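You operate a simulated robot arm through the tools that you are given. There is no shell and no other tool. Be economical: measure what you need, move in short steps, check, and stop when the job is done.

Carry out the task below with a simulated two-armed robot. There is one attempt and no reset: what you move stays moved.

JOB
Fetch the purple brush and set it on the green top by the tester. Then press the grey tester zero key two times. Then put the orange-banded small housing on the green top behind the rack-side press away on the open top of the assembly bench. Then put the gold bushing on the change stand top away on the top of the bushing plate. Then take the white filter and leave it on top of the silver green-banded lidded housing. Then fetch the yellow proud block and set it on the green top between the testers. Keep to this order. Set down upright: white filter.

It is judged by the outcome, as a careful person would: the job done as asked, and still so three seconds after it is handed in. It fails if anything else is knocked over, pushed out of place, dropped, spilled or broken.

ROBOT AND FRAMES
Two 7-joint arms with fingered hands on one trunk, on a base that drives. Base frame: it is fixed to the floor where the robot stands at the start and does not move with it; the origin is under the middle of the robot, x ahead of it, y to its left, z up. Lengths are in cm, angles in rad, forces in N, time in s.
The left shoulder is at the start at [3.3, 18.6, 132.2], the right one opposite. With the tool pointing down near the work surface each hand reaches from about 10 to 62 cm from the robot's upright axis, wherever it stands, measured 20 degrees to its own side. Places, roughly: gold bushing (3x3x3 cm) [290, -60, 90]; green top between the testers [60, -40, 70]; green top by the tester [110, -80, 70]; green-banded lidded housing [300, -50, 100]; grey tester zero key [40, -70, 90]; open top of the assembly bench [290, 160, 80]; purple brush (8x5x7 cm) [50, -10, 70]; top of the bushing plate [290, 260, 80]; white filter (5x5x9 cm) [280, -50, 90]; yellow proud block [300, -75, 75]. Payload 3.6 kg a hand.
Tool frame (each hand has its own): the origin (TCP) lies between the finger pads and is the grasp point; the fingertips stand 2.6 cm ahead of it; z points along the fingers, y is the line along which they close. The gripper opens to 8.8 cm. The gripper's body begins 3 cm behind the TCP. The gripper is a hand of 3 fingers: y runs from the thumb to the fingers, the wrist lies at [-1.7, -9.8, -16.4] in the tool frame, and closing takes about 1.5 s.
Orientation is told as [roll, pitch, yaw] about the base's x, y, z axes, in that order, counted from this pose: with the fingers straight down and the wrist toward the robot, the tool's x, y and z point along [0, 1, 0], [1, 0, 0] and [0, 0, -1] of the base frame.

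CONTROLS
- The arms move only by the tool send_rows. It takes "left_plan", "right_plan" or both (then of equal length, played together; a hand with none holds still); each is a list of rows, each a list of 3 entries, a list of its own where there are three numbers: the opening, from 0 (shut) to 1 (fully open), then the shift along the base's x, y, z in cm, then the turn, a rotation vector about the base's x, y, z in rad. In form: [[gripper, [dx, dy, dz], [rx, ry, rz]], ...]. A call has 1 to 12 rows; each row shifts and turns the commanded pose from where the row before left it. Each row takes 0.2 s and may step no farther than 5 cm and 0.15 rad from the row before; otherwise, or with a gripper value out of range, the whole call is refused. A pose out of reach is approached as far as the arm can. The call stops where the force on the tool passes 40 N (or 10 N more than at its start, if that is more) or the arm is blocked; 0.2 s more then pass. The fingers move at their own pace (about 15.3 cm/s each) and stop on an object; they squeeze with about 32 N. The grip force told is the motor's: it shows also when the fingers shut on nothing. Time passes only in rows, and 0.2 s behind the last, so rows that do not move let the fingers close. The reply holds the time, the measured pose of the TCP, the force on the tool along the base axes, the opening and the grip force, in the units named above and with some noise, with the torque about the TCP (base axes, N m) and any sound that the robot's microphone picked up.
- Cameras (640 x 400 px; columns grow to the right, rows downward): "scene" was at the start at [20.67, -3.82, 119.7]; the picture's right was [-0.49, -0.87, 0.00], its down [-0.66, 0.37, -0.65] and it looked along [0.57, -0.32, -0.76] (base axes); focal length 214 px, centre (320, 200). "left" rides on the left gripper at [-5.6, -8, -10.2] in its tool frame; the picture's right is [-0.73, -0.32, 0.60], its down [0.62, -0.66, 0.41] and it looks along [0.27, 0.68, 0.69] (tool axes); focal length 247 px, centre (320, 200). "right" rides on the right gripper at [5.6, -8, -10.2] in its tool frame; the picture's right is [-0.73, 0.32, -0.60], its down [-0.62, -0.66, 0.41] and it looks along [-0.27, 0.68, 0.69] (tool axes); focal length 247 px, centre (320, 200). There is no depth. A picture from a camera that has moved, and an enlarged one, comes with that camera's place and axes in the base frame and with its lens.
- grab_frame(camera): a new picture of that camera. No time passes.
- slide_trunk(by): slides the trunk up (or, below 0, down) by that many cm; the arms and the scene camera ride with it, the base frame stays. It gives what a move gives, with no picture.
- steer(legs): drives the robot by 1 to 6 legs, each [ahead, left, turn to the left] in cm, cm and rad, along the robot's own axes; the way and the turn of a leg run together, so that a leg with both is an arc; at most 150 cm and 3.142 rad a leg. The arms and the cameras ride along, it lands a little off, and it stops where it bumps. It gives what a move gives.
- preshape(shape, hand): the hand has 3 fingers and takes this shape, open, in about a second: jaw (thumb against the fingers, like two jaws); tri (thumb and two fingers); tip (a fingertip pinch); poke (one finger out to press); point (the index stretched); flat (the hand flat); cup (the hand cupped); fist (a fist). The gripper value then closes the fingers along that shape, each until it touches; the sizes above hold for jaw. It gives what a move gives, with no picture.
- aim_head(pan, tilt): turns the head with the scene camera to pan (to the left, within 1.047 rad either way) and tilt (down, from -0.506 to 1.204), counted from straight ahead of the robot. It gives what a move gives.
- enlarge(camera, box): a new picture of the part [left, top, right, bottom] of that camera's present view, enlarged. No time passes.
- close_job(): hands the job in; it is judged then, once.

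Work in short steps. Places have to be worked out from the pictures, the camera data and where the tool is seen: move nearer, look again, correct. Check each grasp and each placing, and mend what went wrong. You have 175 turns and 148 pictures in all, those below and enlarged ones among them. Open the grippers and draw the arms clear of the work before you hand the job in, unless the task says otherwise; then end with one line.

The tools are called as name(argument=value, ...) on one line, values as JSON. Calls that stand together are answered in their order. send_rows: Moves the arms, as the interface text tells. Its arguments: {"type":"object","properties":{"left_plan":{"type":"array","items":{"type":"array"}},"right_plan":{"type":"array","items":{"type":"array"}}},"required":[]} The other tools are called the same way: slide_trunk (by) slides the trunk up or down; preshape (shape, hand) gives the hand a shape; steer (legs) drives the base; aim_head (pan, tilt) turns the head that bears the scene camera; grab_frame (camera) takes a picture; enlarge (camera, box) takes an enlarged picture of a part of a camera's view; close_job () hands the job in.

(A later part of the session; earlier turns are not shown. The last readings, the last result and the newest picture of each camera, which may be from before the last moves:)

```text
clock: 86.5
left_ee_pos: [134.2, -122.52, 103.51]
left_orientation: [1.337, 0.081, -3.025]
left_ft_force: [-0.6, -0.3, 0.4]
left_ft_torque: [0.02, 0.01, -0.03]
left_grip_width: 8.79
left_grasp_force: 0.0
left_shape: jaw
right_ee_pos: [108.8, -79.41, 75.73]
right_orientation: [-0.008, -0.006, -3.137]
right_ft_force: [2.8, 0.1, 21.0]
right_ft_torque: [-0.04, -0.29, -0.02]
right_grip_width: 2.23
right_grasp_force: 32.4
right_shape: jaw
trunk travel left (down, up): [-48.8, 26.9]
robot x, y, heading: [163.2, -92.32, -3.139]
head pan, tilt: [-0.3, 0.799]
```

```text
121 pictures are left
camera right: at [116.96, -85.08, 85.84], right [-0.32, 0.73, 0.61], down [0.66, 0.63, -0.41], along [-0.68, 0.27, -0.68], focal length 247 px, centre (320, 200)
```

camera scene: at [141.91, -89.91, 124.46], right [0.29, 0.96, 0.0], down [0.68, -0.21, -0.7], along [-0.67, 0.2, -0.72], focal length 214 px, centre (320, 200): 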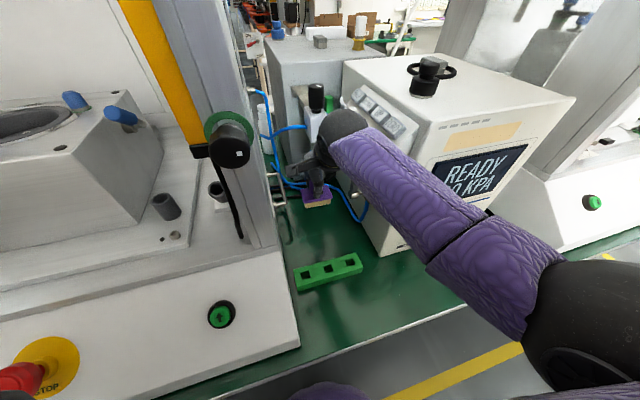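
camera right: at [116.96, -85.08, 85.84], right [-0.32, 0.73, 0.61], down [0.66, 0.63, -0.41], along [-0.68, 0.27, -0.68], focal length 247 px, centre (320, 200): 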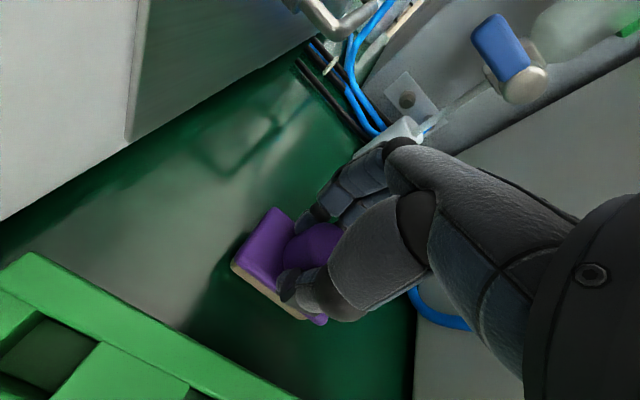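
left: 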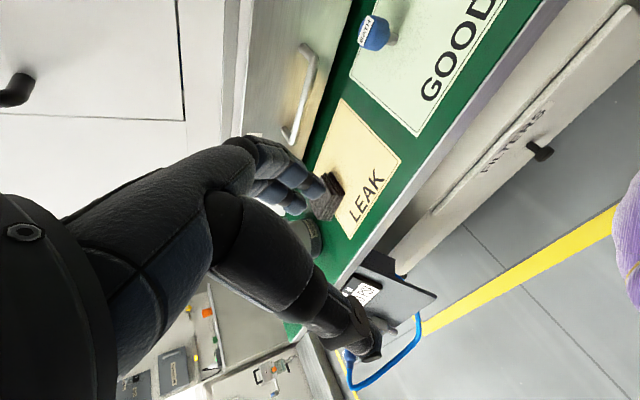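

Contact with the top (21 N up). Releasing and rising.

send_rows(right_plan=[[0, [0, 0, 0.3], [0, 0, 0]], [0.4, [0, 0, 0], [0, 0, 0]], [0.5, [0, 0, 0], [0, 0, 0]], [0.5, [0, 0, 0], [0, 0, 0]], [0.5, [0, 0, 1], [0, 0, 0]], [0.5, [0, 0, 3], [0, 0, 0]], [0.5, [0, 0, 4], [0, 0, 0]], [0.5, [1, 0, 4], [0, 0, 0]], [0.5, [2, 0, 4], [0, 0, 0]], [0.5, [4, 0, 2], [0, 0, 0]], [0.5, [4, 0, 2], [0, 0, 0]], [0.5, [4, 0, 2], [0, 0, 0]]])

grab_frame(camera="right")

grab_frame(camera="scene")

```text
clock: 88.5
left_ee_pos: [133.97, -122.38, 103.45]
left_orientation: [1.34, 0.082, -3.024]
left_ft_force: [-0.4, 0.1, -0.7]
left_ft_torque: [-0.05, 0.01, -0.01]
left_grip_width: 8.79
left_grasp_force: 0.1
left_shape: jaw
right_ee_pos: [103.66, -74.97, 99.23]
right_orientation: [-0.074, -0.181, 3.114]
right_ft_force: [0.4, 0.1, 0.3]
right_ft_torque: [-0.01, -0.01, 0.0]
right_grip_width: 4.4
right_grasp_force: 0.1
right_shape: jaw
trunk travel left (down, up): [-48.8, 26.9]
robot x, y, heading: [163.29, -92.81, -3.139]
head pan, tilt: [-0.3, 0.799]
stopped in row 9 (right hand): the arm was blocked; the commanded pose is now the measured one
```

```text
120 pictures are left
camera right: at [113.13, -81.58, 107.39], right [-0.18, 0.69, 0.7], down [0.61, 0.64, -0.48], along [-0.77, 0.34, -0.54], focal length 247 px, centre (320, 200)
```

right: 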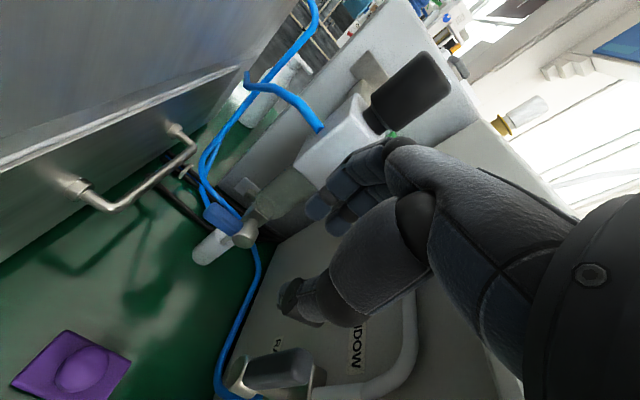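

```text
119 pictures are left
camera scene: at [141.73, -89.88, 122.57], right [0.29, 0.96, 0.0], down [0.69, -0.21, -0.7], along [-0.67, 0.2, -0.72], focal length 214 px, centre (320, 200)
```

scene: 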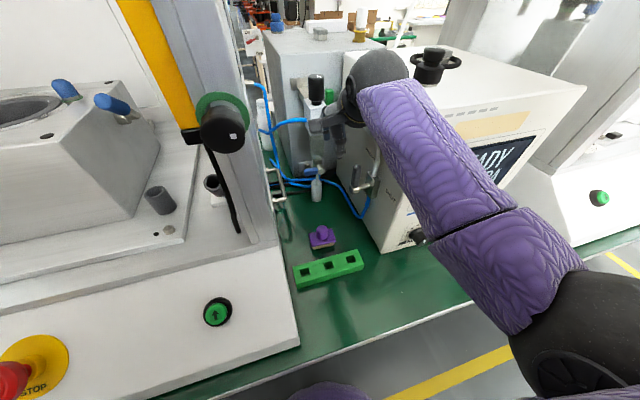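

The brush stands upright behind the green block. The arm got blocked on rising and drifted toward the tester side, so I draw it out gently toward me and away from the tester.

send_rows(right_plan=[[0.5, [0, -1.5, 1], [0, 0, 0]], [0.5, [1, -2, 1], [0, 0, 0]], [0.5, [2, -2, 1], [0, 0, 0]], [0.5, [3, 0, 1], [0, 0, 0]]])

grab_frame(camera="scene")

```text
clock: 89.6
left_ee_pos: [134.02, -122.57, 103.38]
left_orientation: [1.341, 0.082, -3.024]
left_ft_force: [0.5, -0.4, 0.9]
left_ft_torque: [0.03, -0.03, 0.01]
left_grip_width: 8.8
left_grasp_force: 0.1
left_shape: jaw
right_ee_pos: [104.19, -74.59, 111.17]
right_orientation: [-0.18, -0.359, 3.09]
right_ft_force: [1.4, 0.1, -0.2]
right_ft_torque: [-0.01, 0.0, -0.03]
right_grip_width: 4.38
right_grasp_force: 0.1
right_shape: jaw
trunk travel left (down, up): [-48.8, 26.9]
robot x, y, heading: [162.89, -92.16, -3.139]
head pan, tilt: [-0.3, 0.799]
stopped in row 4 (right hand): the arm was blocked; the commanded pose is now the measured one
```

```text
118 pictures are left
camera scene: at [141.71, -89.87, 122.56], right [0.29, 0.96, 0.0], down [0.69, -0.21, -0.7], along [-0.67, 0.2, -0.72], focal length 214 px, centre (320, 200)
```

scene: 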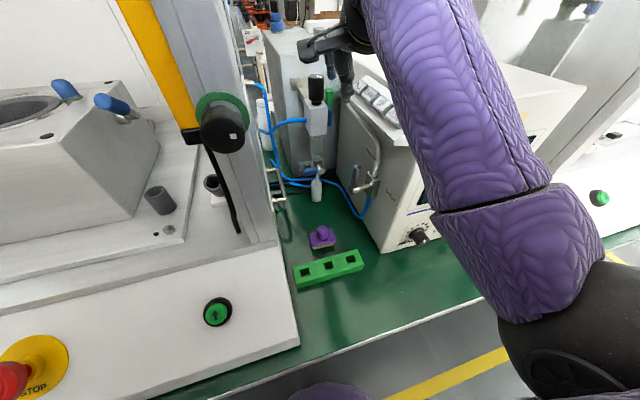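

The hand is now well above everything (z≈111). Backing the base away is the safest way to retract.

steer(legs=[[-30, 0, 0]])

send_rows(right_plan=[[0.5, [2, 0, 0], [0, 0, 0]], [0.5, [3, 0, 0], [0, 0, 0]], [0.5, [3, 0, 0], [0, 0, 0]], [0.5, [3, 0, 0], [0, 0, 0]]])

grab_frame(camera="scene")

```text
clock: 91.6
left_ee_pos: [163.96, -122.36, 103.38]
left_orientation: [1.339, 0.081, -3.029]
left_ft_force: [0.8, 0.1, -0.1]
left_ft_torque: [-0.01, -0.02, -0.02]
left_grip_width: 8.78
left_grasp_force: 0.0
left_shape: jaw
right_ee_pos: [134.26, -74.53, 111.2]
right_orientation: [-0.18, -0.36, 3.088]
right_ft_force: [-0.3, 0.4, 0.2]
right_ft_torque: [-0.02, 0.02, -0.03]
right_grip_width: 4.38
right_grasp_force: 0.1
right_shape: jaw
trunk travel left (down, up): [-48.8, 26.9]
robot x, y, heading: [192.89, -92.19, 3.139]
head pan, tilt: [-0.3, 0.799]
```

```text
clock: 92.5
left_ee_pos: [163.8, -122.36, 103.53]
left_orientation: [1.34, 0.082, -3.03]
left_ft_force: [-0.3, -0.3, -0.3]
left_ft_torque: [0.01, -0.02, 0.0]
left_grip_width: 8.78
left_grasp_force: 0.0
left_shape: jaw
right_ee_pos: [138.56, -72.05, 120.18]
right_orientation: [-0.226, -0.552, 3.078]
right_ft_force: [0.1, -0.1, 0.8]
right_ft_torque: [0.03, -0.01, -0.01]
right_grip_width: 4.42
right_grasp_force: 0.1
right_shape: jaw
trunk travel left (down, up): [-48.8, 26.9]
robot x, y, heading: [192.58, -92.19, 3.141]
head pan, tilt: [-0.3, 0.799]
stopped in row 4 (right hand): the arm was blocked; the commanded pose is now the measured one
```

```text
117 pictures are left
camera scene: at [171.67, -89.78, 122.57], right [0.3, 0.95, 0.0], down [0.68, -0.21, -0.7], along [-0.67, 0.21, -0.72], focal length 214 px, centre (320, 200)
```

scene: 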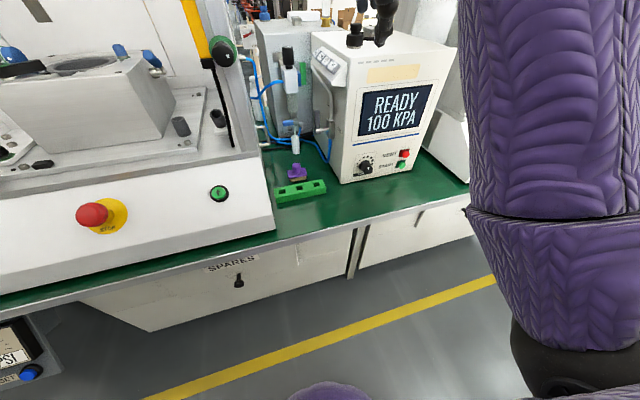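

The arm configuration has drifted (hand pitched up). In this free space I restore the hand to pointing down, moving it right and lower.

send_rows(right_plan=[[0.5, [-1, 2, -3], [-0.045, -0.11, 0]], [0.5, [-1, 2, -3], [-0.045, -0.11, 0]], [0.5, [-1, 2, -3], [-0.045, -0.11, 0]], [0.5, [-1, 2, -3], [-0.045, -0.11, 0]], [0.5, [0, 2, -3], [-0.045, -0.11, 0]], [0.5, [0, 0, 0], [0, 0, 0]]])

grab_frame(camera="scene")

```text
clock: 93.9
left_ee_pos: [163.89, -122.44, 103.4]
left_orientation: [1.339, 0.08, -3.031]
left_ft_force: [0.1, 0.0, 0.4]
left_ft_torque: [0.02, -0.01, 0.02]
left_grip_width: 8.78
left_grasp_force: 0.1
left_shape: jaw
right_ee_pos: [134.66, -62.3, 105.05]
right_orientation: [-0.04, 0.022, 3.029]
right_ft_force: [0.1, -0.3, 0.2]
right_ft_torque: [-0.03, 0.02, -0.02]
right_grip_width: 4.38
right_grasp_force: 0.1
right_shape: jaw
trunk travel left (down, up): [-48.8, 26.9]
robot x, y, heading: [192.66, -92.35, 3.145]
head pan, tilt: [-0.3, 0.799]
```

```text
116 pictures are left
camera scene: at [171.65, -89.85, 122.57], right [0.3, 0.95, 0.0], down [0.68, -0.21, -0.7], along [-0.67, 0.21, -0.72], focal length 214 px, centre (320, 200)
```

scene: 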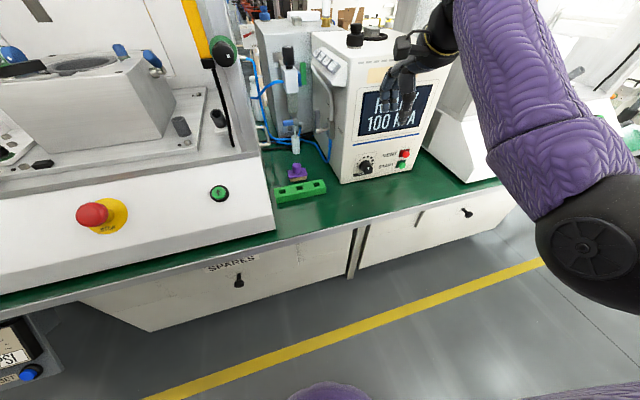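

Recovered. Now pull the hand back to its home-like pose.

send_rows(right_plan=[[0.5, [4, 0.8, 0], [0, 0, 0.03]], [0.5, [4, 0.8, 0], [0, 0, 0.03]], [0.5, [4, 0.8, 0], [0, 0, 0.03]], [0.5, [4, 0.8, 0], [0, 0, 0.02]], [0.5, [4, 0.8, 0], [0, 0, 0]], [0.5, [4, 0.8, 0], [0, 0, 0]], [0.5, [0, 0, 0], [0, 0, 0]]])

grab_frame(camera="scene")

grab_frame(camera="left")

```text
clock: 95.5
left_ee_pos: [163.73, -122.36, 103.31]
left_orientation: [1.338, 0.081, -3.03]
left_ft_force: [0.7, 0.5, 0.2]
left_ft_torque: [0.0, 0.0, 0.01]
left_grip_width: 8.77
left_grasp_force: 0.1
left_shape: jaw
right_ee_pos: [158.47, -57.41, 105.21]
right_orientation: [-0.042, 0.019, 3.138]
right_ft_force: [0.3, 0.0, -0.1]
right_ft_torque: [0.02, -0.03, 0.0]
right_grip_width: 4.37
right_grasp_force: 0.0
right_shape: jaw
trunk travel left (down, up): [-48.8, 26.9]
robot x, y, heading: [192.52, -92.28, 3.14]
head pan, tilt: [-0.3, 0.799]
```

```text
115 pictures are left
camera scene: at [171.57, -89.82, 122.55], right [0.3, 0.95, 0.0], down [0.69, -0.21, -0.7], along [-0.67, 0.21, -0.72], focal length 214 px, centre (320, 200)
```

scene: 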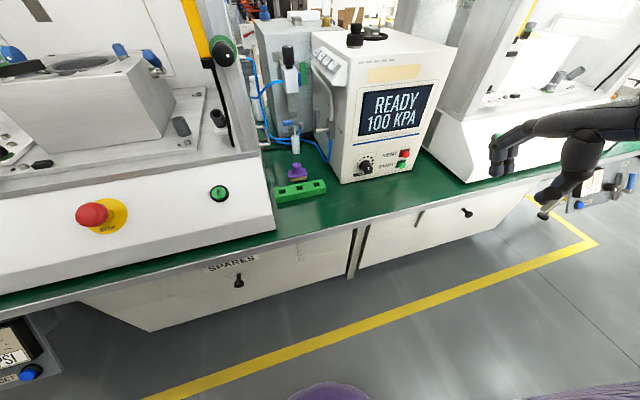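

```text
114 pictures are left
camera left: at [170.73, -110.26, 100.84], right [0.43, -0.37, -0.82], down [0.68, -0.47, 0.57], along [-0.6, -0.8, 0.05], focal length 247 px, centre (320, 200)
```

left: 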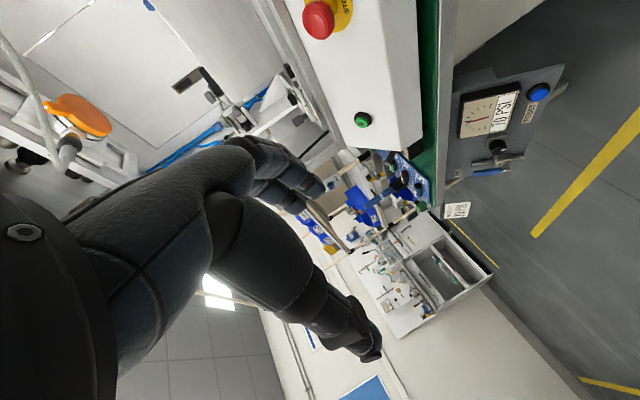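

Brush is placed well. Now I drive back round the island by the same route to the grey tester's front.

steer(legs=[[0, -140, 0], [0, -140, 0], [0, 0, -1.57], [0, 0, -1.57]])

```text
clock: 116.9
left_ee_pos: [221.47, 219.73, 103.44]
left_orientation: [1.339, 0.083, 0.1]
left_ft_force: [0.4, -0.5, 0.5]
left_ft_torque: [0.02, -0.01, 0.04]
left_grip_width: 8.81
left_grasp_force: 0.0
left_shape: jaw
right_ee_pos: [225.78, 154.77, 105.17]
right_orientation: [-0.042, 0.021, -0.019]
right_ft_force: [-0.6, 0.0, 0.4]
right_ft_torque: [-0.02, 0.0, -0.03]
right_grip_width: 4.38
right_grasp_force: 0.0
right_shape: jaw
trunk travel left (down, up): [-48.8, 26.9]
robot x, y, heading: [191.87, 189.9, -0.009]
head pan, tilt: [-0.3, 0.799]
```

At [192, 190] facing the assembly bench; one look helps plan later placements.

aim_head(pan=0.0, tilt=0.45)

grab_frame(camera="scene")

aim_head(pan=-1.0, tilt=0.3)

grab_frame(camera="scene")

steer(legs=[[-150, 0, 0], [-53, 0, 0.01]])

```text
clock: 117.7
left_ee_pos: [221.56, 219.61, 103.43]
left_orientation: [1.341, 0.083, 0.099]
left_ft_force: [0.0, -0.4, 0.0]
left_ft_torque: [-0.01, -0.01, 0.0]
left_grip_width: 8.75
left_grasp_force: 0.1
left_shape: jaw
right_ee_pos: [225.92, 154.84, 105.17]
right_orientation: [-0.04, 0.021, -0.017]
right_ft_force: [1.0, 0.3, 0.2]
right_ft_torque: [-0.03, -0.01, -0.02]
right_grip_width: 4.39
right_grasp_force: 0.0
right_shape: jaw
trunk travel left (down, up): [-48.8, 26.9]
robot x, y, heading: [192.12, 189.33, -0.014]
head pan, tilt: [0.0, 0.45]
```

```text
113 pictures are left
camera scene: at [214.92, 189.69, 125.6], right [-0.01, -1.0, 0.0], down [-0.44, 0.01, -0.9], along [0.9, -0.01, -0.44], focal length 214 px, centre (320, 200)
```

scene: 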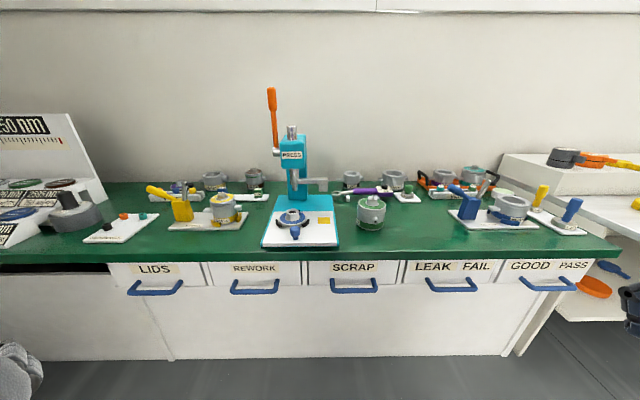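

```text
clock: 119.0
left_ee_pos: [221.57, 219.78, 103.41]
left_orientation: [1.338, 0.081, 0.098]
left_ft_force: [0.0, -0.2, -0.3]
left_ft_torque: [0.02, -0.02, -0.01]
left_grip_width: 8.79
left_grasp_force: 0.1
left_shape: jaw
right_ee_pos: [225.87, 154.81, 105.12]
right_orientation: [-0.041, 0.021, -0.019]
right_ft_force: [0.4, -1.2, -0.3]
right_ft_torque: [0.02, 0.03, -0.02]
right_grip_width: 4.39
right_grasp_force: 0.1
right_shape: jaw
trunk travel left (down, up): [-48.8, 26.9]
robot x, y, heading: [191.88, 189.9, -0.01]
head pan, tilt: [-1.0, 0.3]
```

```text
112 pictures are left
camera scene: at [210.67, 181.9, 127.0], right [-0.85, -0.53, 0.0], down [-0.16, 0.25, -0.96], along [0.51, -0.81, -0.3], focal length 214 px, centre (320, 200)
```

scene: 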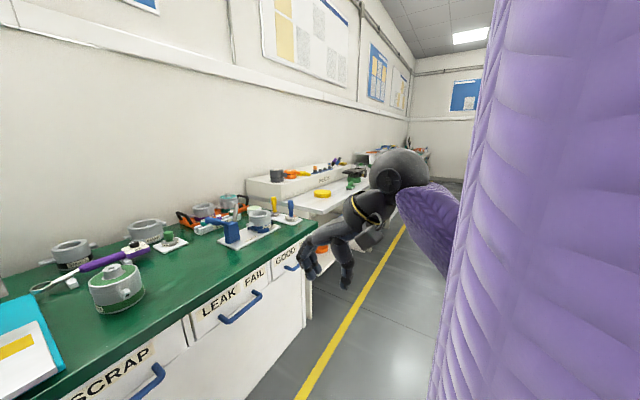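

```text
clock: 129.0
left_ee_pos: [19.92, 222.85, 103.42]
left_orientation: [1.337, 0.081, 0.108]
left_ft_force: [0.7, -0.3, 1.1]
left_ft_torque: [0.01, -0.01, 0.01]
left_grip_width: 8.77
left_grasp_force: 0.1
left_shape: jaw
right_ee_pos: [25.0, 157.86, 105.3]
right_orientation: [-0.042, 0.022, -0.007]
right_ft_force: [0.0, -0.7, 0.0]
right_ft_torque: [-0.04, -0.02, 0.0]
right_grip_width: 4.42
right_grasp_force: 0.0
right_shape: jaw
trunk travel left (down, up): [-48.8, 26.9]
robot x, y, heading: [-8.76, 193.06, -0.006]
head pan, tilt: [-1.0, 0.3]
```

Good: the open area on the assembly bench is around [280, 152], and the white plate with studs near [284, 265] may be the bushing plate. Now I slide right to the grey tester.

steer(legs=[[0, -125, 0], [0, -121, 0]])

aim_head(pan=-0.35, tilt=0.5)

grab_frame(camera="scene")

```text
clock: 141.1
left_ee_pos: [14.88, -25.28, 103.37]
left_orientation: [1.34, 0.081, 0.078]
left_ft_force: [-0.3, 0.6, -0.5]
left_ft_torque: [0.04, 0.0, 0.01]
left_grip_width: 8.8
left_grasp_force: 0.0
left_shape: jaw
right_ee_pos: [17.96, -90.21, 105.08]
right_orientation: [-0.042, 0.021, -0.034]
right_ft_force: [0.9, -0.1, 0.4]
right_ft_torque: [0.01, 0.02, -0.03]
right_grip_width: 4.4
right_grasp_force: 0.1
right_shape: jaw
trunk travel left (down, up): [-48.8, 26.9]
robot x, y, heading: [-15.49, -54.19, -0.037]
head pan, tilt: [-1.0, 0.3]
```

```text
clock: 142.1
left_ee_pos: [14.86, -25.1, 103.35]
left_orientation: [1.339, 0.083, 0.079]
left_ft_force: [0.5, 0.8, -0.1]
left_ft_torque: [0.02, 0.01, 0.03]
left_grip_width: 8.77
left_grasp_force: 0.0
left_shape: jaw
right_ee_pos: [17.93, -90.26, 105.19]
right_orientation: [-0.041, 0.021, -0.036]
right_ft_force: [0.6, 0.0, 0.4]
right_ft_torque: [0.02, -0.04, -0.01]
right_grip_width: 4.41
right_grasp_force: 0.2
right_shape: jaw
trunk travel left (down, up): [-48.8, 26.9]
robot x, y, heading: [-15.13, -54.59, -0.032]
head pan, tilt: [-0.351, 0.499]
```

```text
111 pictures are left
camera scene: at [6.91, -58.19, 125.17], right [-0.38, -0.93, 0.0], down [-0.44, 0.18, -0.88], along [0.81, -0.33, -0.48], focal length 214 px, centre (320, 200)
```

scene: 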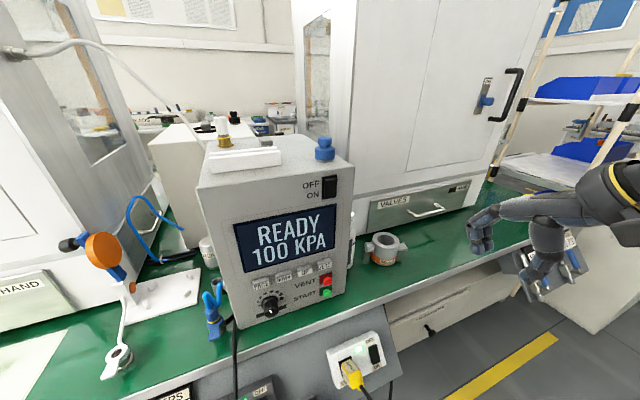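

enlarge(camera="scene", box=[224, 240, 352, 320])

```text
5.00 times, centred on (288, 280) of scene
camera zoom: at [6.91, -58.19, 125.17], right [-0.38, -0.93, 0.0], down [-0.44, 0.18, -0.88], along [0.81, -0.33, -0.48], focal length 1072 px, centre (480, -200)
```

zoom: 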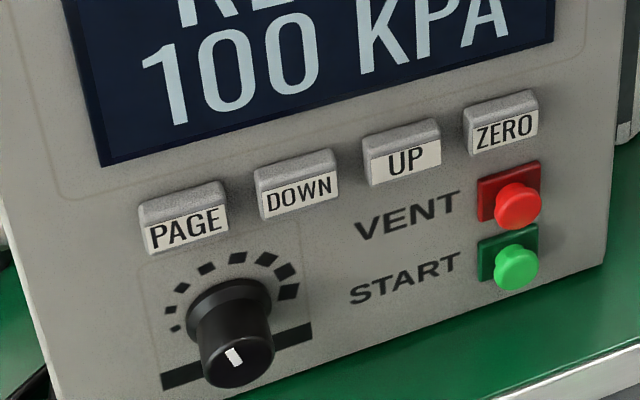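

The ZERO key is at about [41.5, -73.4, 87]. I set the right hand to poke and turn it to point forward.

preshape(hand="right", shape="poke")

send_rows(right_plan=[[1, [0, 1, 0], [0.01, -0.14, 0.008]], [1, [0, 1, 0], [0.01, -0.14, 0.008]], [1, [0, 1, 0], [0.01, -0.14, 0.008]], [1, [0, 1, 0], [0.01, -0.14, 0.008]], [1, [0, 1, 0], [0, -0.14, 0]], [1, [0, 1, 0], [0, -0.14, 0]], [1, [0, 1, 0], [0, -0.14, 0]], [1, [0, 0, 0], [0, 0, 0]]])

grab_frame(camera="scene")

grab_frame(camera="right")

```text
clock: 143.0
left_ee_pos: [14.78, -25.27, 103.45]
left_orientation: [1.339, 0.083, 0.081]
left_ft_force: [-0.6, -0.3, -0.3]
left_ft_torque: [0.0, 0.0, 0.0]
left_grip_width: 8.77
left_grasp_force: 0.0
left_shape: jaw
right_ee_pos: [17.97, -90.18, 105.18]
right_orientation: [-0.041, 0.021, -0.033]
right_ft_force: [-1.1, -0.5, 0.2]
right_ft_torque: [-0.01, -0.01, -0.06]
right_grip_width: 0.0
right_grasp_force: 0.0
right_shape: poke
trunk travel left (down, up): [-48.8, 26.9]
robot x, y, heading: [-15.35, -54.44, -0.033]
head pan, tilt: [-0.351, 0.499]
```

```text
clock: 144.8
left_ee_pos: [14.85, -25.21, 103.38]
left_orientation: [1.338, 0.083, 0.08]
left_ft_force: [-0.6, 0.0, 0.7]
left_ft_torque: [0.01, -0.03, 0.0]
left_grip_width: 8.8
left_grasp_force: 0.1
left_shape: jaw
right_ee_pos: [17.82, -83.17, 105.07]
right_orientation: [0.027, -0.958, -0.026]
right_ft_force: [-0.4, 0.2, -0.6]
right_ft_torque: [-0.02, 0.02, 0.03]
right_grip_width: 0.0
right_grasp_force: 0.1
right_shape: poke
trunk travel left (down, up): [-48.8, 26.9]
robot x, y, heading: [-15.26, -53.88, -0.033]
head pan, tilt: [-0.351, 0.499]
```

```text
109 pictures are left
camera scene: at [6.91, -58.18, 125.16], right [-0.37, -0.93, 0.0], down [-0.44, 0.18, -0.88], along [0.81, -0.33, -0.48], focal length 214 px, centre (320, 200)
```

scene: 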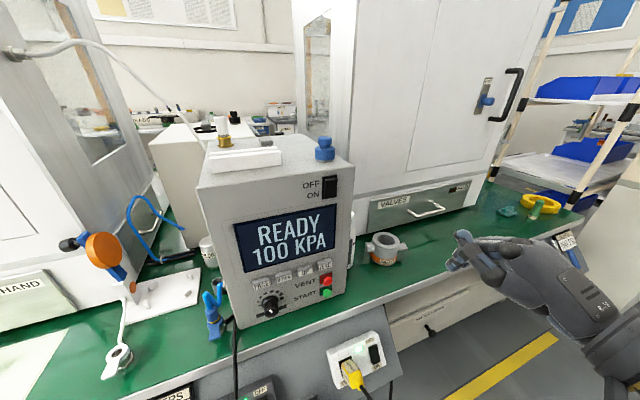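

```text
108 pictures are left
camera right: at [4.98, -77.47, 104.48], right [-0.31, -0.74, 0.59], down [-0.05, -0.61, -0.79], along [0.95, -0.27, 0.15], focal length 247 px, centre (320, 200)
```

right: 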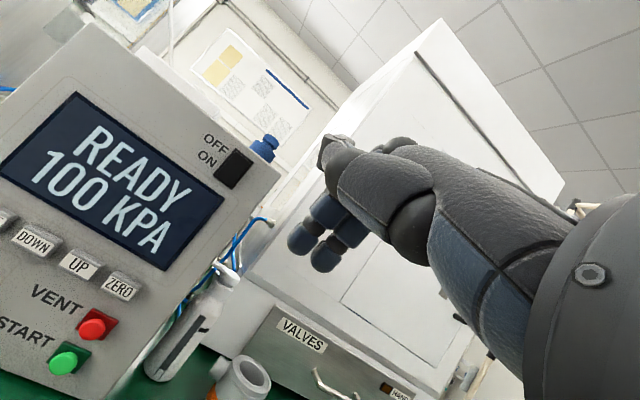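

Both views agree: ZERO key near [41.5, -73.6, 86.3]. I zoom on the hand to identify which finger pokes.

enlarge(camera="right", box=[260, 110, 452, 290])

enlarge(camera="scene", box=[420, 200, 612, 320])

```text
2.22 times, centred on (356, 200) of right
camera zoom: at [4.98, -77.47, 104.48], right [-0.31, -0.74, 0.59], down [-0.05, -0.61, -0.79], along [0.95, -0.27, 0.15], focal length 549 px, centre (240, 200)
```

zoom: 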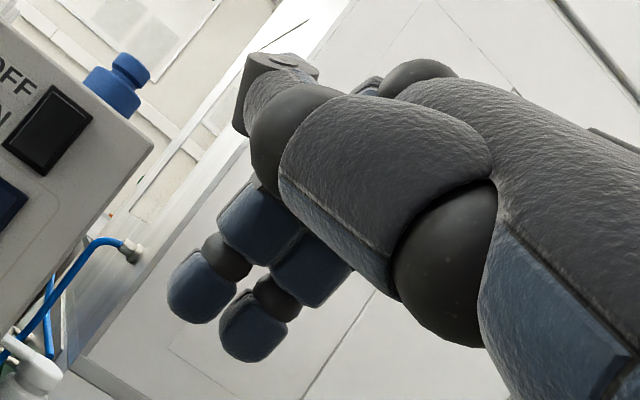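

```text
3.33 times, centred on (516, 260) of scene
camera zoom: at [6.91, -58.18, 125.16], right [-0.37, -0.93, 0.0], down [-0.44, 0.18, -0.88], along [0.81, -0.33, -0.48], focal length 715 px, centre (-333, 0)
```

zoom: 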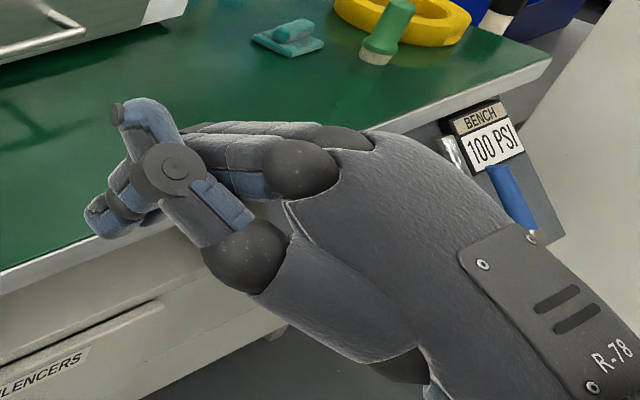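

It's unclear which finger sticks out in poke. I try the "point" shape for comparison.

preshape(hand="right", shape="point")

enlarge(camera="scene", box=[420, 200, 612, 320])

enlarge(camera="right", box=[200, 80, 456, 290])

```text
clock: 145.7
left_ee_pos: [14.82, -25.24, 103.36]
left_orientation: [1.339, 0.081, 0.081]
left_ft_force: [-0.4, -0.3, -0.9]
left_ft_torque: [0.01, 0.02, -0.03]
left_grip_width: 8.78
left_grasp_force: 0.0
left_shape: jaw
right_ee_pos: [18.05, -83.28, 105.17]
right_orientation: [0.024, -0.957, -0.027]
right_ft_force: [0.3, 0.1, 0.2]
right_ft_torque: [-0.04, 0.0, -0.02]
right_grip_width: 8.25
right_grasp_force: 0.0
right_shape: point
trunk travel left (down, up): [-48.8, 26.9]
robot x, y, heading: [-15.33, -54.46, -0.034]
head pan, tilt: [-0.351, 0.499]
```

```text
3.33 times, centred on (516, 260) of scene
camera zoom: at [6.91, -58.18, 125.16], right [-0.37, -0.93, 0.0], down [-0.44, 0.18, -0.88], along [0.81, -0.33, -0.48], focal length 715 px, centre (-333, 0)
```

zoom: 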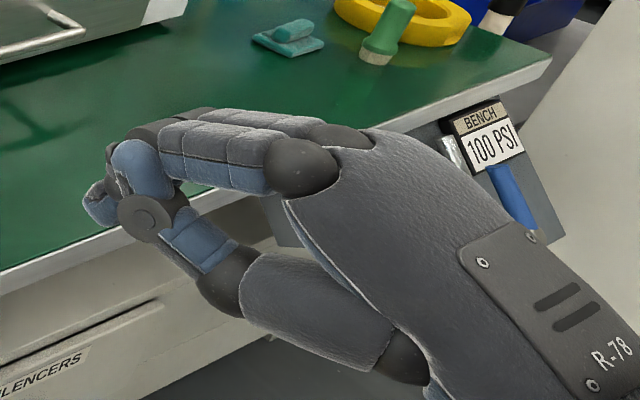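

```text
1.90 times, centred on (328, 185) of right
camera zoom: at [5.01, -77.48, 104.52], right [-0.31, -0.74, 0.59], down [-0.05, -0.61, -0.79], along [0.95, -0.27, 0.15], focal length 470 px, centre (305, 229)
```

zoom: 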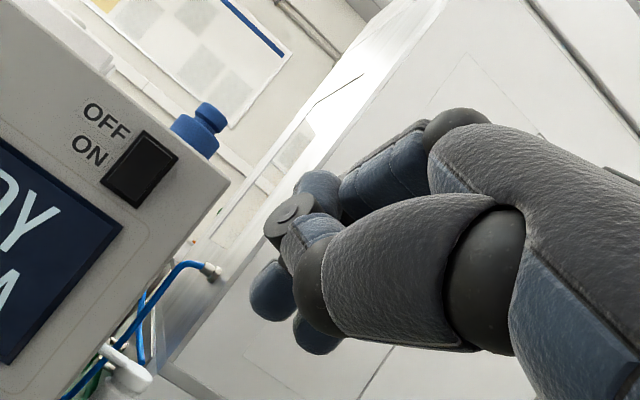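

Let me test poke with the gripper value 0, to see whether it stretches one finger.

preshape(hand="right", shape="poke")

send_rows(right_plan=[[0, [0, 0, 0], [0, 0, 0]], [0, [0, 0, 0], [0, 0, 0]], [0, [0, 0, 0], [0, 0, 0]], [0, [0, 0, 0], [0, 0, 0]], [0, [0, 0, 0], [0, 0, 0]], [0, [0, 0, 0], [0, 0, 0]], [0, [0, 0, 0], [0, 0, 0]]])

enlarge(camera="scene", box=[420, 200, 612, 320])

enlarge(camera="right", box=[200, 80, 456, 290])

```text
clock: 146.6
left_ee_pos: [14.83, -25.18, 103.45]
left_orientation: [1.339, 0.08, 0.079]
left_ft_force: [0.6, -0.3, -1.0]
left_ft_torque: [-0.02, -0.01, 0.01]
left_grip_width: 8.81
left_grasp_force: 0.0
left_shape: jaw
right_ee_pos: [18.0, -83.21, 105.26]
right_orientation: [0.025, -0.96, -0.028]
right_ft_force: [0.3, 0.6, 1.0]
right_ft_torque: [0.0, -0.01, 0.03]
right_grip_width: 0.0
right_grasp_force: 0.1
right_shape: poke
trunk travel left (down, up): [-48.8, 26.9]
robot x, y, heading: [-15.03, -54.25, -0.035]
head pan, tilt: [-0.351, 0.499]
```

```text
clock: 148.2
left_ee_pos: [14.79, -25.22, 103.35]
left_orientation: [1.338, 0.083, 0.08]
left_ft_force: [-0.8, -1.5, -0.3]
left_ft_torque: [-0.01, -0.03, 0.03]
left_grip_width: 8.77
left_grasp_force: 0.0
left_shape: jaw
right_ee_pos: [17.96, -83.24, 105.15]
right_orientation: [0.027, -0.957, -0.026]
right_ft_force: [0.4, -0.3, -1.4]
right_ft_torque: [0.03, 0.01, 0.03]
right_grip_width: 0.0
right_grasp_force: 0.1
right_shape: poke
trunk travel left (down, up): [-48.8, 26.9]
robot x, y, heading: [-15.4, -54.38, -0.03]
head pan, tilt: [-0.351, 0.499]
```

```text
3.33 times, centred on (516, 260) of scene
camera zoom: at [6.91, -58.18, 125.16], right [-0.37, -0.93, 0.0], down [-0.44, 0.18, -0.88], along [0.81, -0.33, -0.48], focal length 715 px, centre (-333, 0)
```

zoom: 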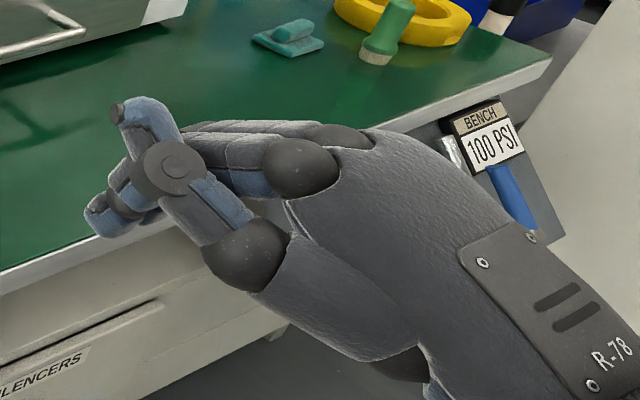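

```text
1.90 times, centred on (328, 185) of right
camera zoom: at [5.0, -77.48, 104.52], right [-0.31, -0.74, 0.59], down [-0.05, -0.61, -0.79], along [0.95, -0.27, 0.15], focal length 470 px, centre (305, 229)
```

zoom: 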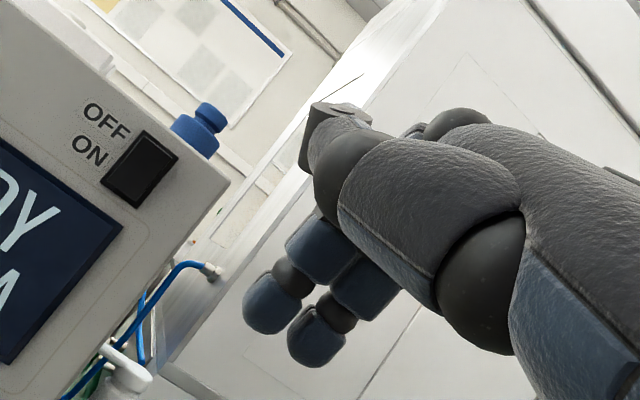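

The poke shape is confusing geometrically; closed jaw has a known tip, 2.6 cm ahead of the TCP. I use that and look.

preshape(hand="right", shape="jaw")

send_rows(right_plan=[[0, [2, 1, -2], [0, -0.1, 0]], [0, [2, 1, -2], [0, -0.1, 0]], [0, [2, 1, -2], [0, -0.1, 0]], [0, [2, 1, -2], [0, -0.05, 0]], [0, [2, 1, -2], [0, 0, 0]], [0, [0, 0, 0], [0, 0, 0]], [0, [0, 0, 0], [0, 0, 0]], [0, [0, 0, 0], [0, 0, 0]]])

enlarge(camera="scene", box=[320, 200, 576, 360])

grab_frame(camera="right")

```text
clock: 149.1
left_ee_pos: [14.77, -25.3, 103.39]
left_orientation: [1.338, 0.082, 0.081]
left_ft_force: [0.1, -0.4, -0.6]
left_ft_torque: [0.01, 0.0, 0.01]
left_grip_width: 8.8
left_grasp_force: 0.0
left_shape: jaw
right_ee_pos: [17.95, -83.13, 105.14]
right_orientation: [0.026, -0.958, -0.029]
right_ft_force: [0.5, 0.0, 0.0]
right_ft_torque: [-0.03, 0.02, 0.01]
right_grip_width: 8.76
right_grasp_force: 0.0
right_shape: jaw
trunk travel left (down, up): [-48.8, 26.9]
robot x, y, heading: [-15.62, -54.47, -0.03]
head pan, tilt: [-0.351, 0.499]
```

```text
clock: 150.9
left_ee_pos: [14.82, -25.18, 103.4]
left_orientation: [1.338, 0.083, 0.083]
left_ft_force: [0.5, -0.3, 0.2]
left_ft_torque: [0.01, 0.0, -0.02]
left_grip_width: 8.76
left_grasp_force: 0.0
left_shape: jaw
right_ee_pos: [28.14, -78.27, 95.05]
right_orientation: [0.061, -1.308, -0.056]
right_ft_force: [0.0, -0.5, -0.5]
right_ft_torque: [-0.01, -0.02, 0.0]
right_grip_width: 0.02
right_grasp_force: 31.9
right_shape: jaw
trunk travel left (down, up): [-48.8, 26.9]
robot x, y, heading: [-15.34, -54.68, -0.034]
head pan, tilt: [-0.351, 0.499]
```

```text
2.50 times, centred on (448, 280) of scene
camera zoom: at [6.9, -58.18, 125.17], right [-0.37, -0.93, 0.0], down [-0.44, 0.18, -0.88], along [0.81, -0.33, -0.48], focal length 536 px, centre (0, 0)
```

zoom: 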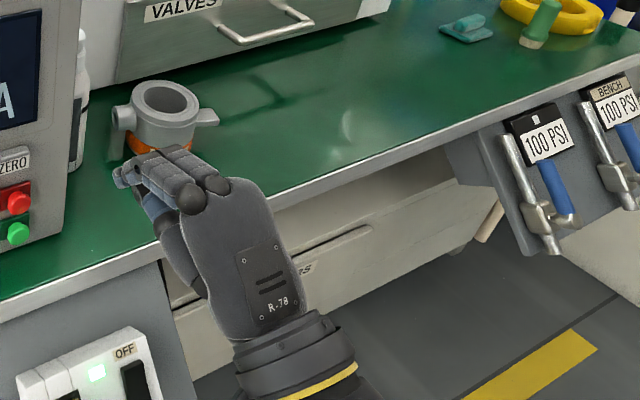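

```text
100 pictures are left
camera right: at [16.12, -72.66, 90.14], right [-0.5, -0.74, 0.45], down [0.22, -0.61, -0.76], along [0.84, -0.27, 0.47], focal length 247 px, centre (320, 200)
```

right: 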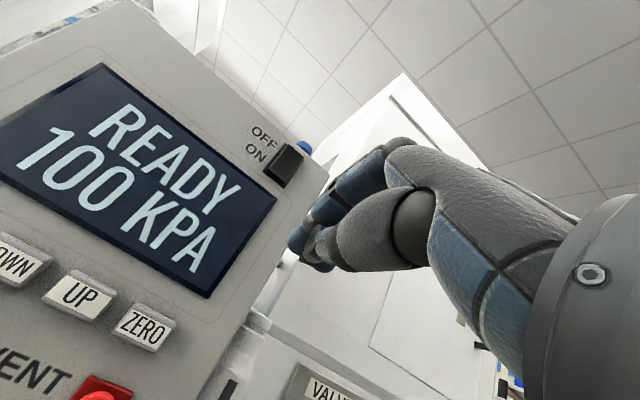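

The closed fingertips project exactly where computed. Key centre refined to [41.5, -73.8, 85.7]. I bring the tip just in front of it, biased 1 cm right to avoid the UP key.

send_rows(right_plan=[[0, [0, 1.2, -3], [0, 0, 0]], [0, [1, 1.2, -3], [0, 0, 0]], [0, [2, 0.9, -2.1], [0, 0, 0.02]], [0, [2.2, 0, 0], [0, 0, 0.02]], [0, [2, 0, 0], [0, 0, 0]], [0, [0, 0, 0], [0, 0, 0]]])

grab_frame(camera="right")

enlarge(camera="scene", box=[224, 220, 416, 340])

```text
clock: 152.3
left_ee_pos: [14.87, -25.11, 103.45]
left_orientation: [1.339, 0.083, 0.08]
left_ft_force: [-0.1, 0.8, 0.2]
left_ft_torque: [-0.02, 0.0, -0.03]
left_grip_width: 8.79
left_grasp_force: 0.0
left_shape: jaw
right_ee_pos: [34.86, -74.96, 87.46]
right_orientation: [0.061, -1.308, -0.017]
right_ft_force: [-0.4, 0.5, 0.6]
right_ft_torque: [-0.04, 0.02, -0.02]
right_grip_width: 0.01
right_grasp_force: 32.0
right_shape: jaw
right hand out of reach, approached as far as the arm can: row 5
trunk travel left (down, up): [-48.8, 26.9]
robot x, y, heading: [-15.55, -53.88, -0.033]
head pan, tilt: [-0.351, 0.499]
```

```text
99 pictures are left
camera right: at [22.65, -69.74, 82.43], right [-0.47, -0.76, 0.45], down [0.25, -0.6, -0.76], along [0.85, -0.24, 0.47], focal length 247 px, centre (320, 200)
```

right: 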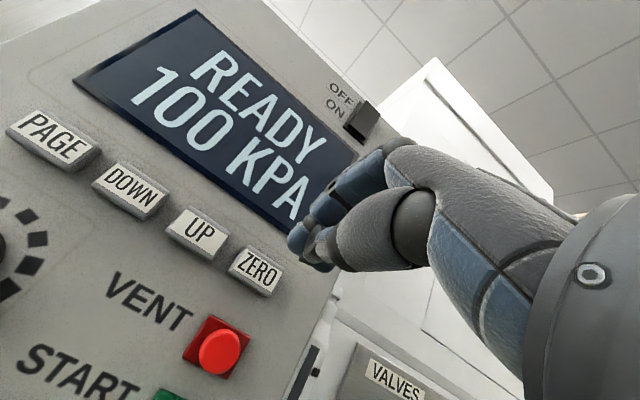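

```text
3.33 times, centred on (320, 280) of scene
camera zoom: at [6.88, -58.19, 125.17], right [-0.37, -0.93, 0.0], down [-0.44, 0.18, -0.88], along [0.81, -0.33, -0.48], focal length 715 px, centre (320, -67)
```

zoom: 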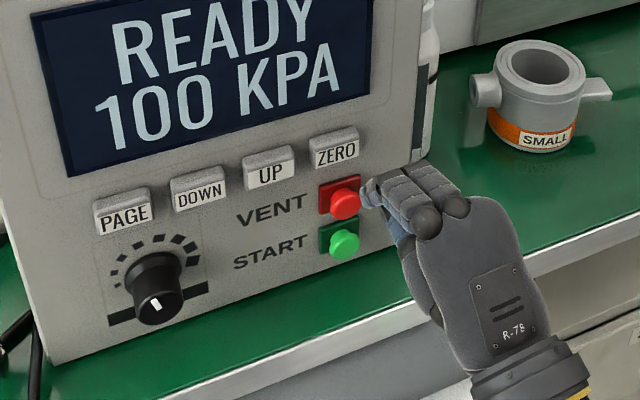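

Triangulating with both cameras puts the key face at about [43, -74, 85]. I lower the tip 1.8 cm, pull back 4 cm, and drive 6 cm ahead for reach.

send_rows(right_plan=[[0, [-3, 0.3, 0], [0, 0, 0]], [0, [-2, 0, -1.8], [0, 0, 0]], [0, [0, 0, 0], [0, 0, 0]]])

steer(legs=[[6, 0, 0]])

grab_frame(camera="right")

```text
clock: 153.1
left_ee_pos: [14.7, -25.22, 103.41]
left_orientation: [1.34, 0.08, 0.081]
left_ft_force: [-1.0, -0.4, -0.6]
left_ft_torque: [-0.02, -0.03, -0.03]
left_grip_width: 8.8
left_grasp_force: 0.0
left_shape: jaw
right_ee_pos: [29.91, -74.52, 85.65]
right_orientation: [0.06, -1.311, -0.017]
right_ft_force: [0.1, -1.1, 0.2]
right_ft_torque: [0.02, -0.01, 0.0]
right_grip_width: 0.0
right_grasp_force: 32.0
right_shape: jaw
trunk travel left (down, up): [-48.8, 26.9]
robot x, y, heading: [-15.29, -54.22, -0.039]
head pan, tilt: [-0.351, 0.499]
```

```text
clock: 154.1
left_ee_pos: [20.97, -25.24, 103.31]
left_orientation: [1.34, 0.084, 0.083]
left_ft_force: [0.1, 0.0, -0.4]
left_ft_torque: [0.03, 0.0, 0.04]
left_grip_width: 8.8
left_grasp_force: 0.1
left_shape: jaw
right_ee_pos: [36.12, -74.67, 85.41]
right_orientation: [0.06, -1.306, -0.016]
right_ft_force: [0.8, 0.3, -0.3]
right_ft_torque: [0.01, -0.02, 0.02]
right_grip_width: 0.0
right_grasp_force: 32.4
right_shape: jaw
trunk travel left (down, up): [-48.8, 26.9]
robot x, y, heading: [-8.96, -54.35, -0.03]
head pan, tilt: [-0.351, 0.499]
```

```text
97 pictures are left
camera right: at [23.9, -69.53, 80.48], right [-0.46, -0.76, 0.45], down [0.25, -0.6, -0.76], along [0.85, -0.24, 0.47], focal length 247 px, centre (320, 200)
```

right: 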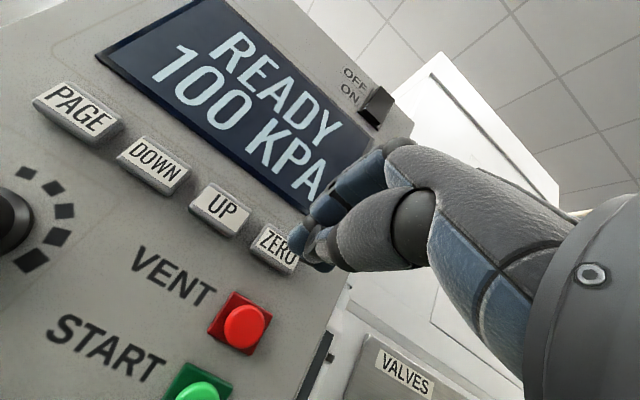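

Tip lined up with ZERO. I advance in small steps until resistance.

send_rows(right_plan=[[0, [1.5, 0.3, 0], [0, 0, 0]], [0, [1, 0, 0], [0, 0, 0]], [0, [0.5, 0, 0], [0, 0, 0]], [0, [0, 0, 0], [0, 0, 0]]])

grab_frame(camera="right")

```text
clock: 155.1
left_ee_pos: [20.58, -25.25, 103.27]
left_orientation: [1.339, 0.082, 0.082]
left_ft_force: [0.2, -0.7, 0.1]
left_ft_torque: [-0.03, 0.01, 0.01]
left_grip_width: 8.78
left_grasp_force: 0.0
left_shape: jaw
right_ee_pos: [38.73, -74.4, 86.26]
right_orientation: [0.061, -1.308, -0.016]
right_ft_force: [-0.1, 0.1, 0.0]
right_ft_torque: [-0.05, -0.02, 0.02]
right_grip_width: 0.0
right_grasp_force: 32.0
right_shape: jaw
right hand out of reach, approached as far as the arm can: row 2
trunk travel left (down, up): [-48.8, 26.9]
robot x, y, heading: [-9.64, -54.55, -0.033]
head pan, tilt: [-0.351, 0.499]
```

```text
96 pictures are left
camera right: at [26.52, -69.24, 81.29], right [-0.46, -0.76, 0.45], down [0.25, -0.6, -0.76], along [0.85, -0.24, 0.47], focal length 247 px, centre (320, 200)
```

right: 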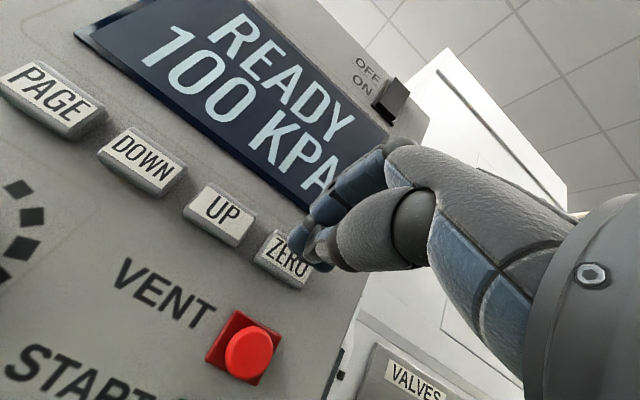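

Reach runs out again (z drifted up). I pull the hand back, lower slightly, and drive 7 cm nearer.

send_rows(right_plan=[[0, [-4, 0, -0.5], [0, 0, 0]], [0, [-4, 0, -0.5], [0, 0, 0]], [0, [-1, 0, 0], [0, 0, 0]]])

steer(legs=[[7, 0, 0]])

send_rows(right_plan=[[0, [0, 0, 0], [0, 0, 0]]])

grab_frame(camera="right")

```text
clock: 155.9
left_ee_pos: [20.73, -25.33, 103.36]
left_orientation: [1.339, 0.082, 0.081]
left_ft_force: [0.7, -0.5, 0.2]
left_ft_torque: [-0.01, 0.04, -0.01]
left_grip_width: 8.79
left_grasp_force: 0.1
left_shape: jaw
right_ee_pos: [30.57, -74.19, 82.99]
right_orientation: [0.061, -1.308, -0.017]
right_ft_force: [-0.6, 0.5, -1.1]
right_ft_torque: [-0.04, 0.02, -0.02]
right_grip_width: 0.0
right_grasp_force: 31.6
right_shape: jaw
right hand out of reach, approached as far as the arm can: row 1, 2, 3
trunk travel left (down, up): [-48.8, 26.9]
robot x, y, heading: [-9.63, -54.64, -0.032]
head pan, tilt: [-0.351, 0.499]
```

```text
clock: 156.9
left_ee_pos: [28.06, -25.68, 103.39]
left_orientation: [1.341, 0.083, 0.081]
left_ft_force: [-0.2, 0.0, -0.1]
left_ft_torque: [-0.02, 0.0, 0.04]
left_grip_width: 8.78
left_grasp_force: 0.1
left_shape: jaw
right_ee_pos: [37.74, -74.54, 82.88]
right_orientation: [0.06, -1.308, -0.018]
right_ft_force: [-0.3, 0.5, 0.3]
right_ft_torque: [0.02, -0.02, -0.05]
right_grip_width: 0.0
right_grasp_force: 31.9
right_shape: jaw
trunk travel left (down, up): [-48.8, 26.9]
robot x, y, heading: [-2.3, -54.6, -0.03]
head pan, tilt: [-0.351, 0.499]
```

```text
clock: 157.3
left_ee_pos: [27.94, -25.66, 103.43]
left_orientation: [1.34, 0.082, 0.081]
left_ft_force: [1.1, 0.1, 0.9]
left_ft_torque: [0.04, 0.01, -0.01]
left_grip_width: 8.78
left_grasp_force: 0.0
left_shape: jaw
right_ee_pos: [37.64, -74.49, 82.92]
right_orientation: [0.06, -1.309, -0.015]
right_ft_force: [-0.4, -0.4, -0.4]
right_ft_torque: [0.0, 0.01, -0.01]
right_grip_width: 0.01
right_grasp_force: 32.2
right_shape: jaw
trunk travel left (down, up): [-48.8, 26.9]
robot x, y, heading: [-2.28, -54.38, -0.029]
head pan, tilt: [-0.351, 0.499]
```

```text
95 pictures are left
camera right: at [25.41, -69.26, 77.9], right [-0.46, -0.76, 0.45], down [0.25, -0.6, -0.76], along [0.85, -0.24, 0.47], focal length 247 px, centre (320, 200)
```

right: 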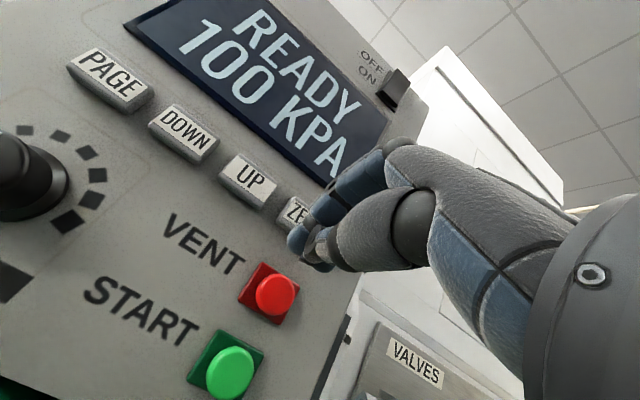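

This strongly pitched pose is near a limit. I back off and pitch the fingers to about 0.95 rad, which should be easier.

send_rows(right_plan=[[0, [-3, 0, 1.5], [0, 0.05, 0]], [0, [-2, 0, 1.5], [0, 0.1, 0]], [0, [0, 0, 1], [0, 0.1, 0]], [0, [0, 0, 0], [0, 0.1, 0]], [0, [0, 0, 0], [0, 0, 0]]])

grab_frame(camera="right")

```text
clock: 158.5
left_ee_pos: [27.81, -25.54, 103.41]
left_orientation: [1.338, 0.082, 0.082]
left_ft_force: [0.6, 0.3, -0.6]
left_ft_torque: [-0.01, 0.02, 0.02]
left_grip_width: 8.8
left_grasp_force: 0.0
left_shape: jaw
right_ee_pos: [35.76, -73.7, 75.59]
right_orientation: [0.05, -0.959, -0.008]
right_ft_force: [-0.3, 0.1, 0.6]
right_ft_torque: [-0.03, -0.01, 0.0]
right_grip_width: 0.0
right_grasp_force: 32.1
right_shape: jaw
right hand out of reach, approached as far as the arm can: row 1, 2, 3, 4
trunk travel left (down, up): [-48.8, 26.9]
robot x, y, heading: [-1.92, -54.61, -0.031]
head pan, tilt: [-0.351, 0.499]
```

```text
94 pictures are left
camera right: at [22.57, -68.49, 75.06], right [-0.28, -0.76, 0.58], down [-0.02, -0.6, -0.8], along [0.96, -0.24, 0.15], focal length 247 px, centre (320, 200)
```

right: 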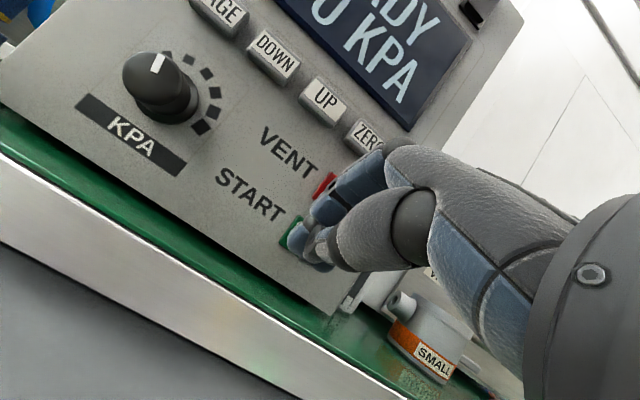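

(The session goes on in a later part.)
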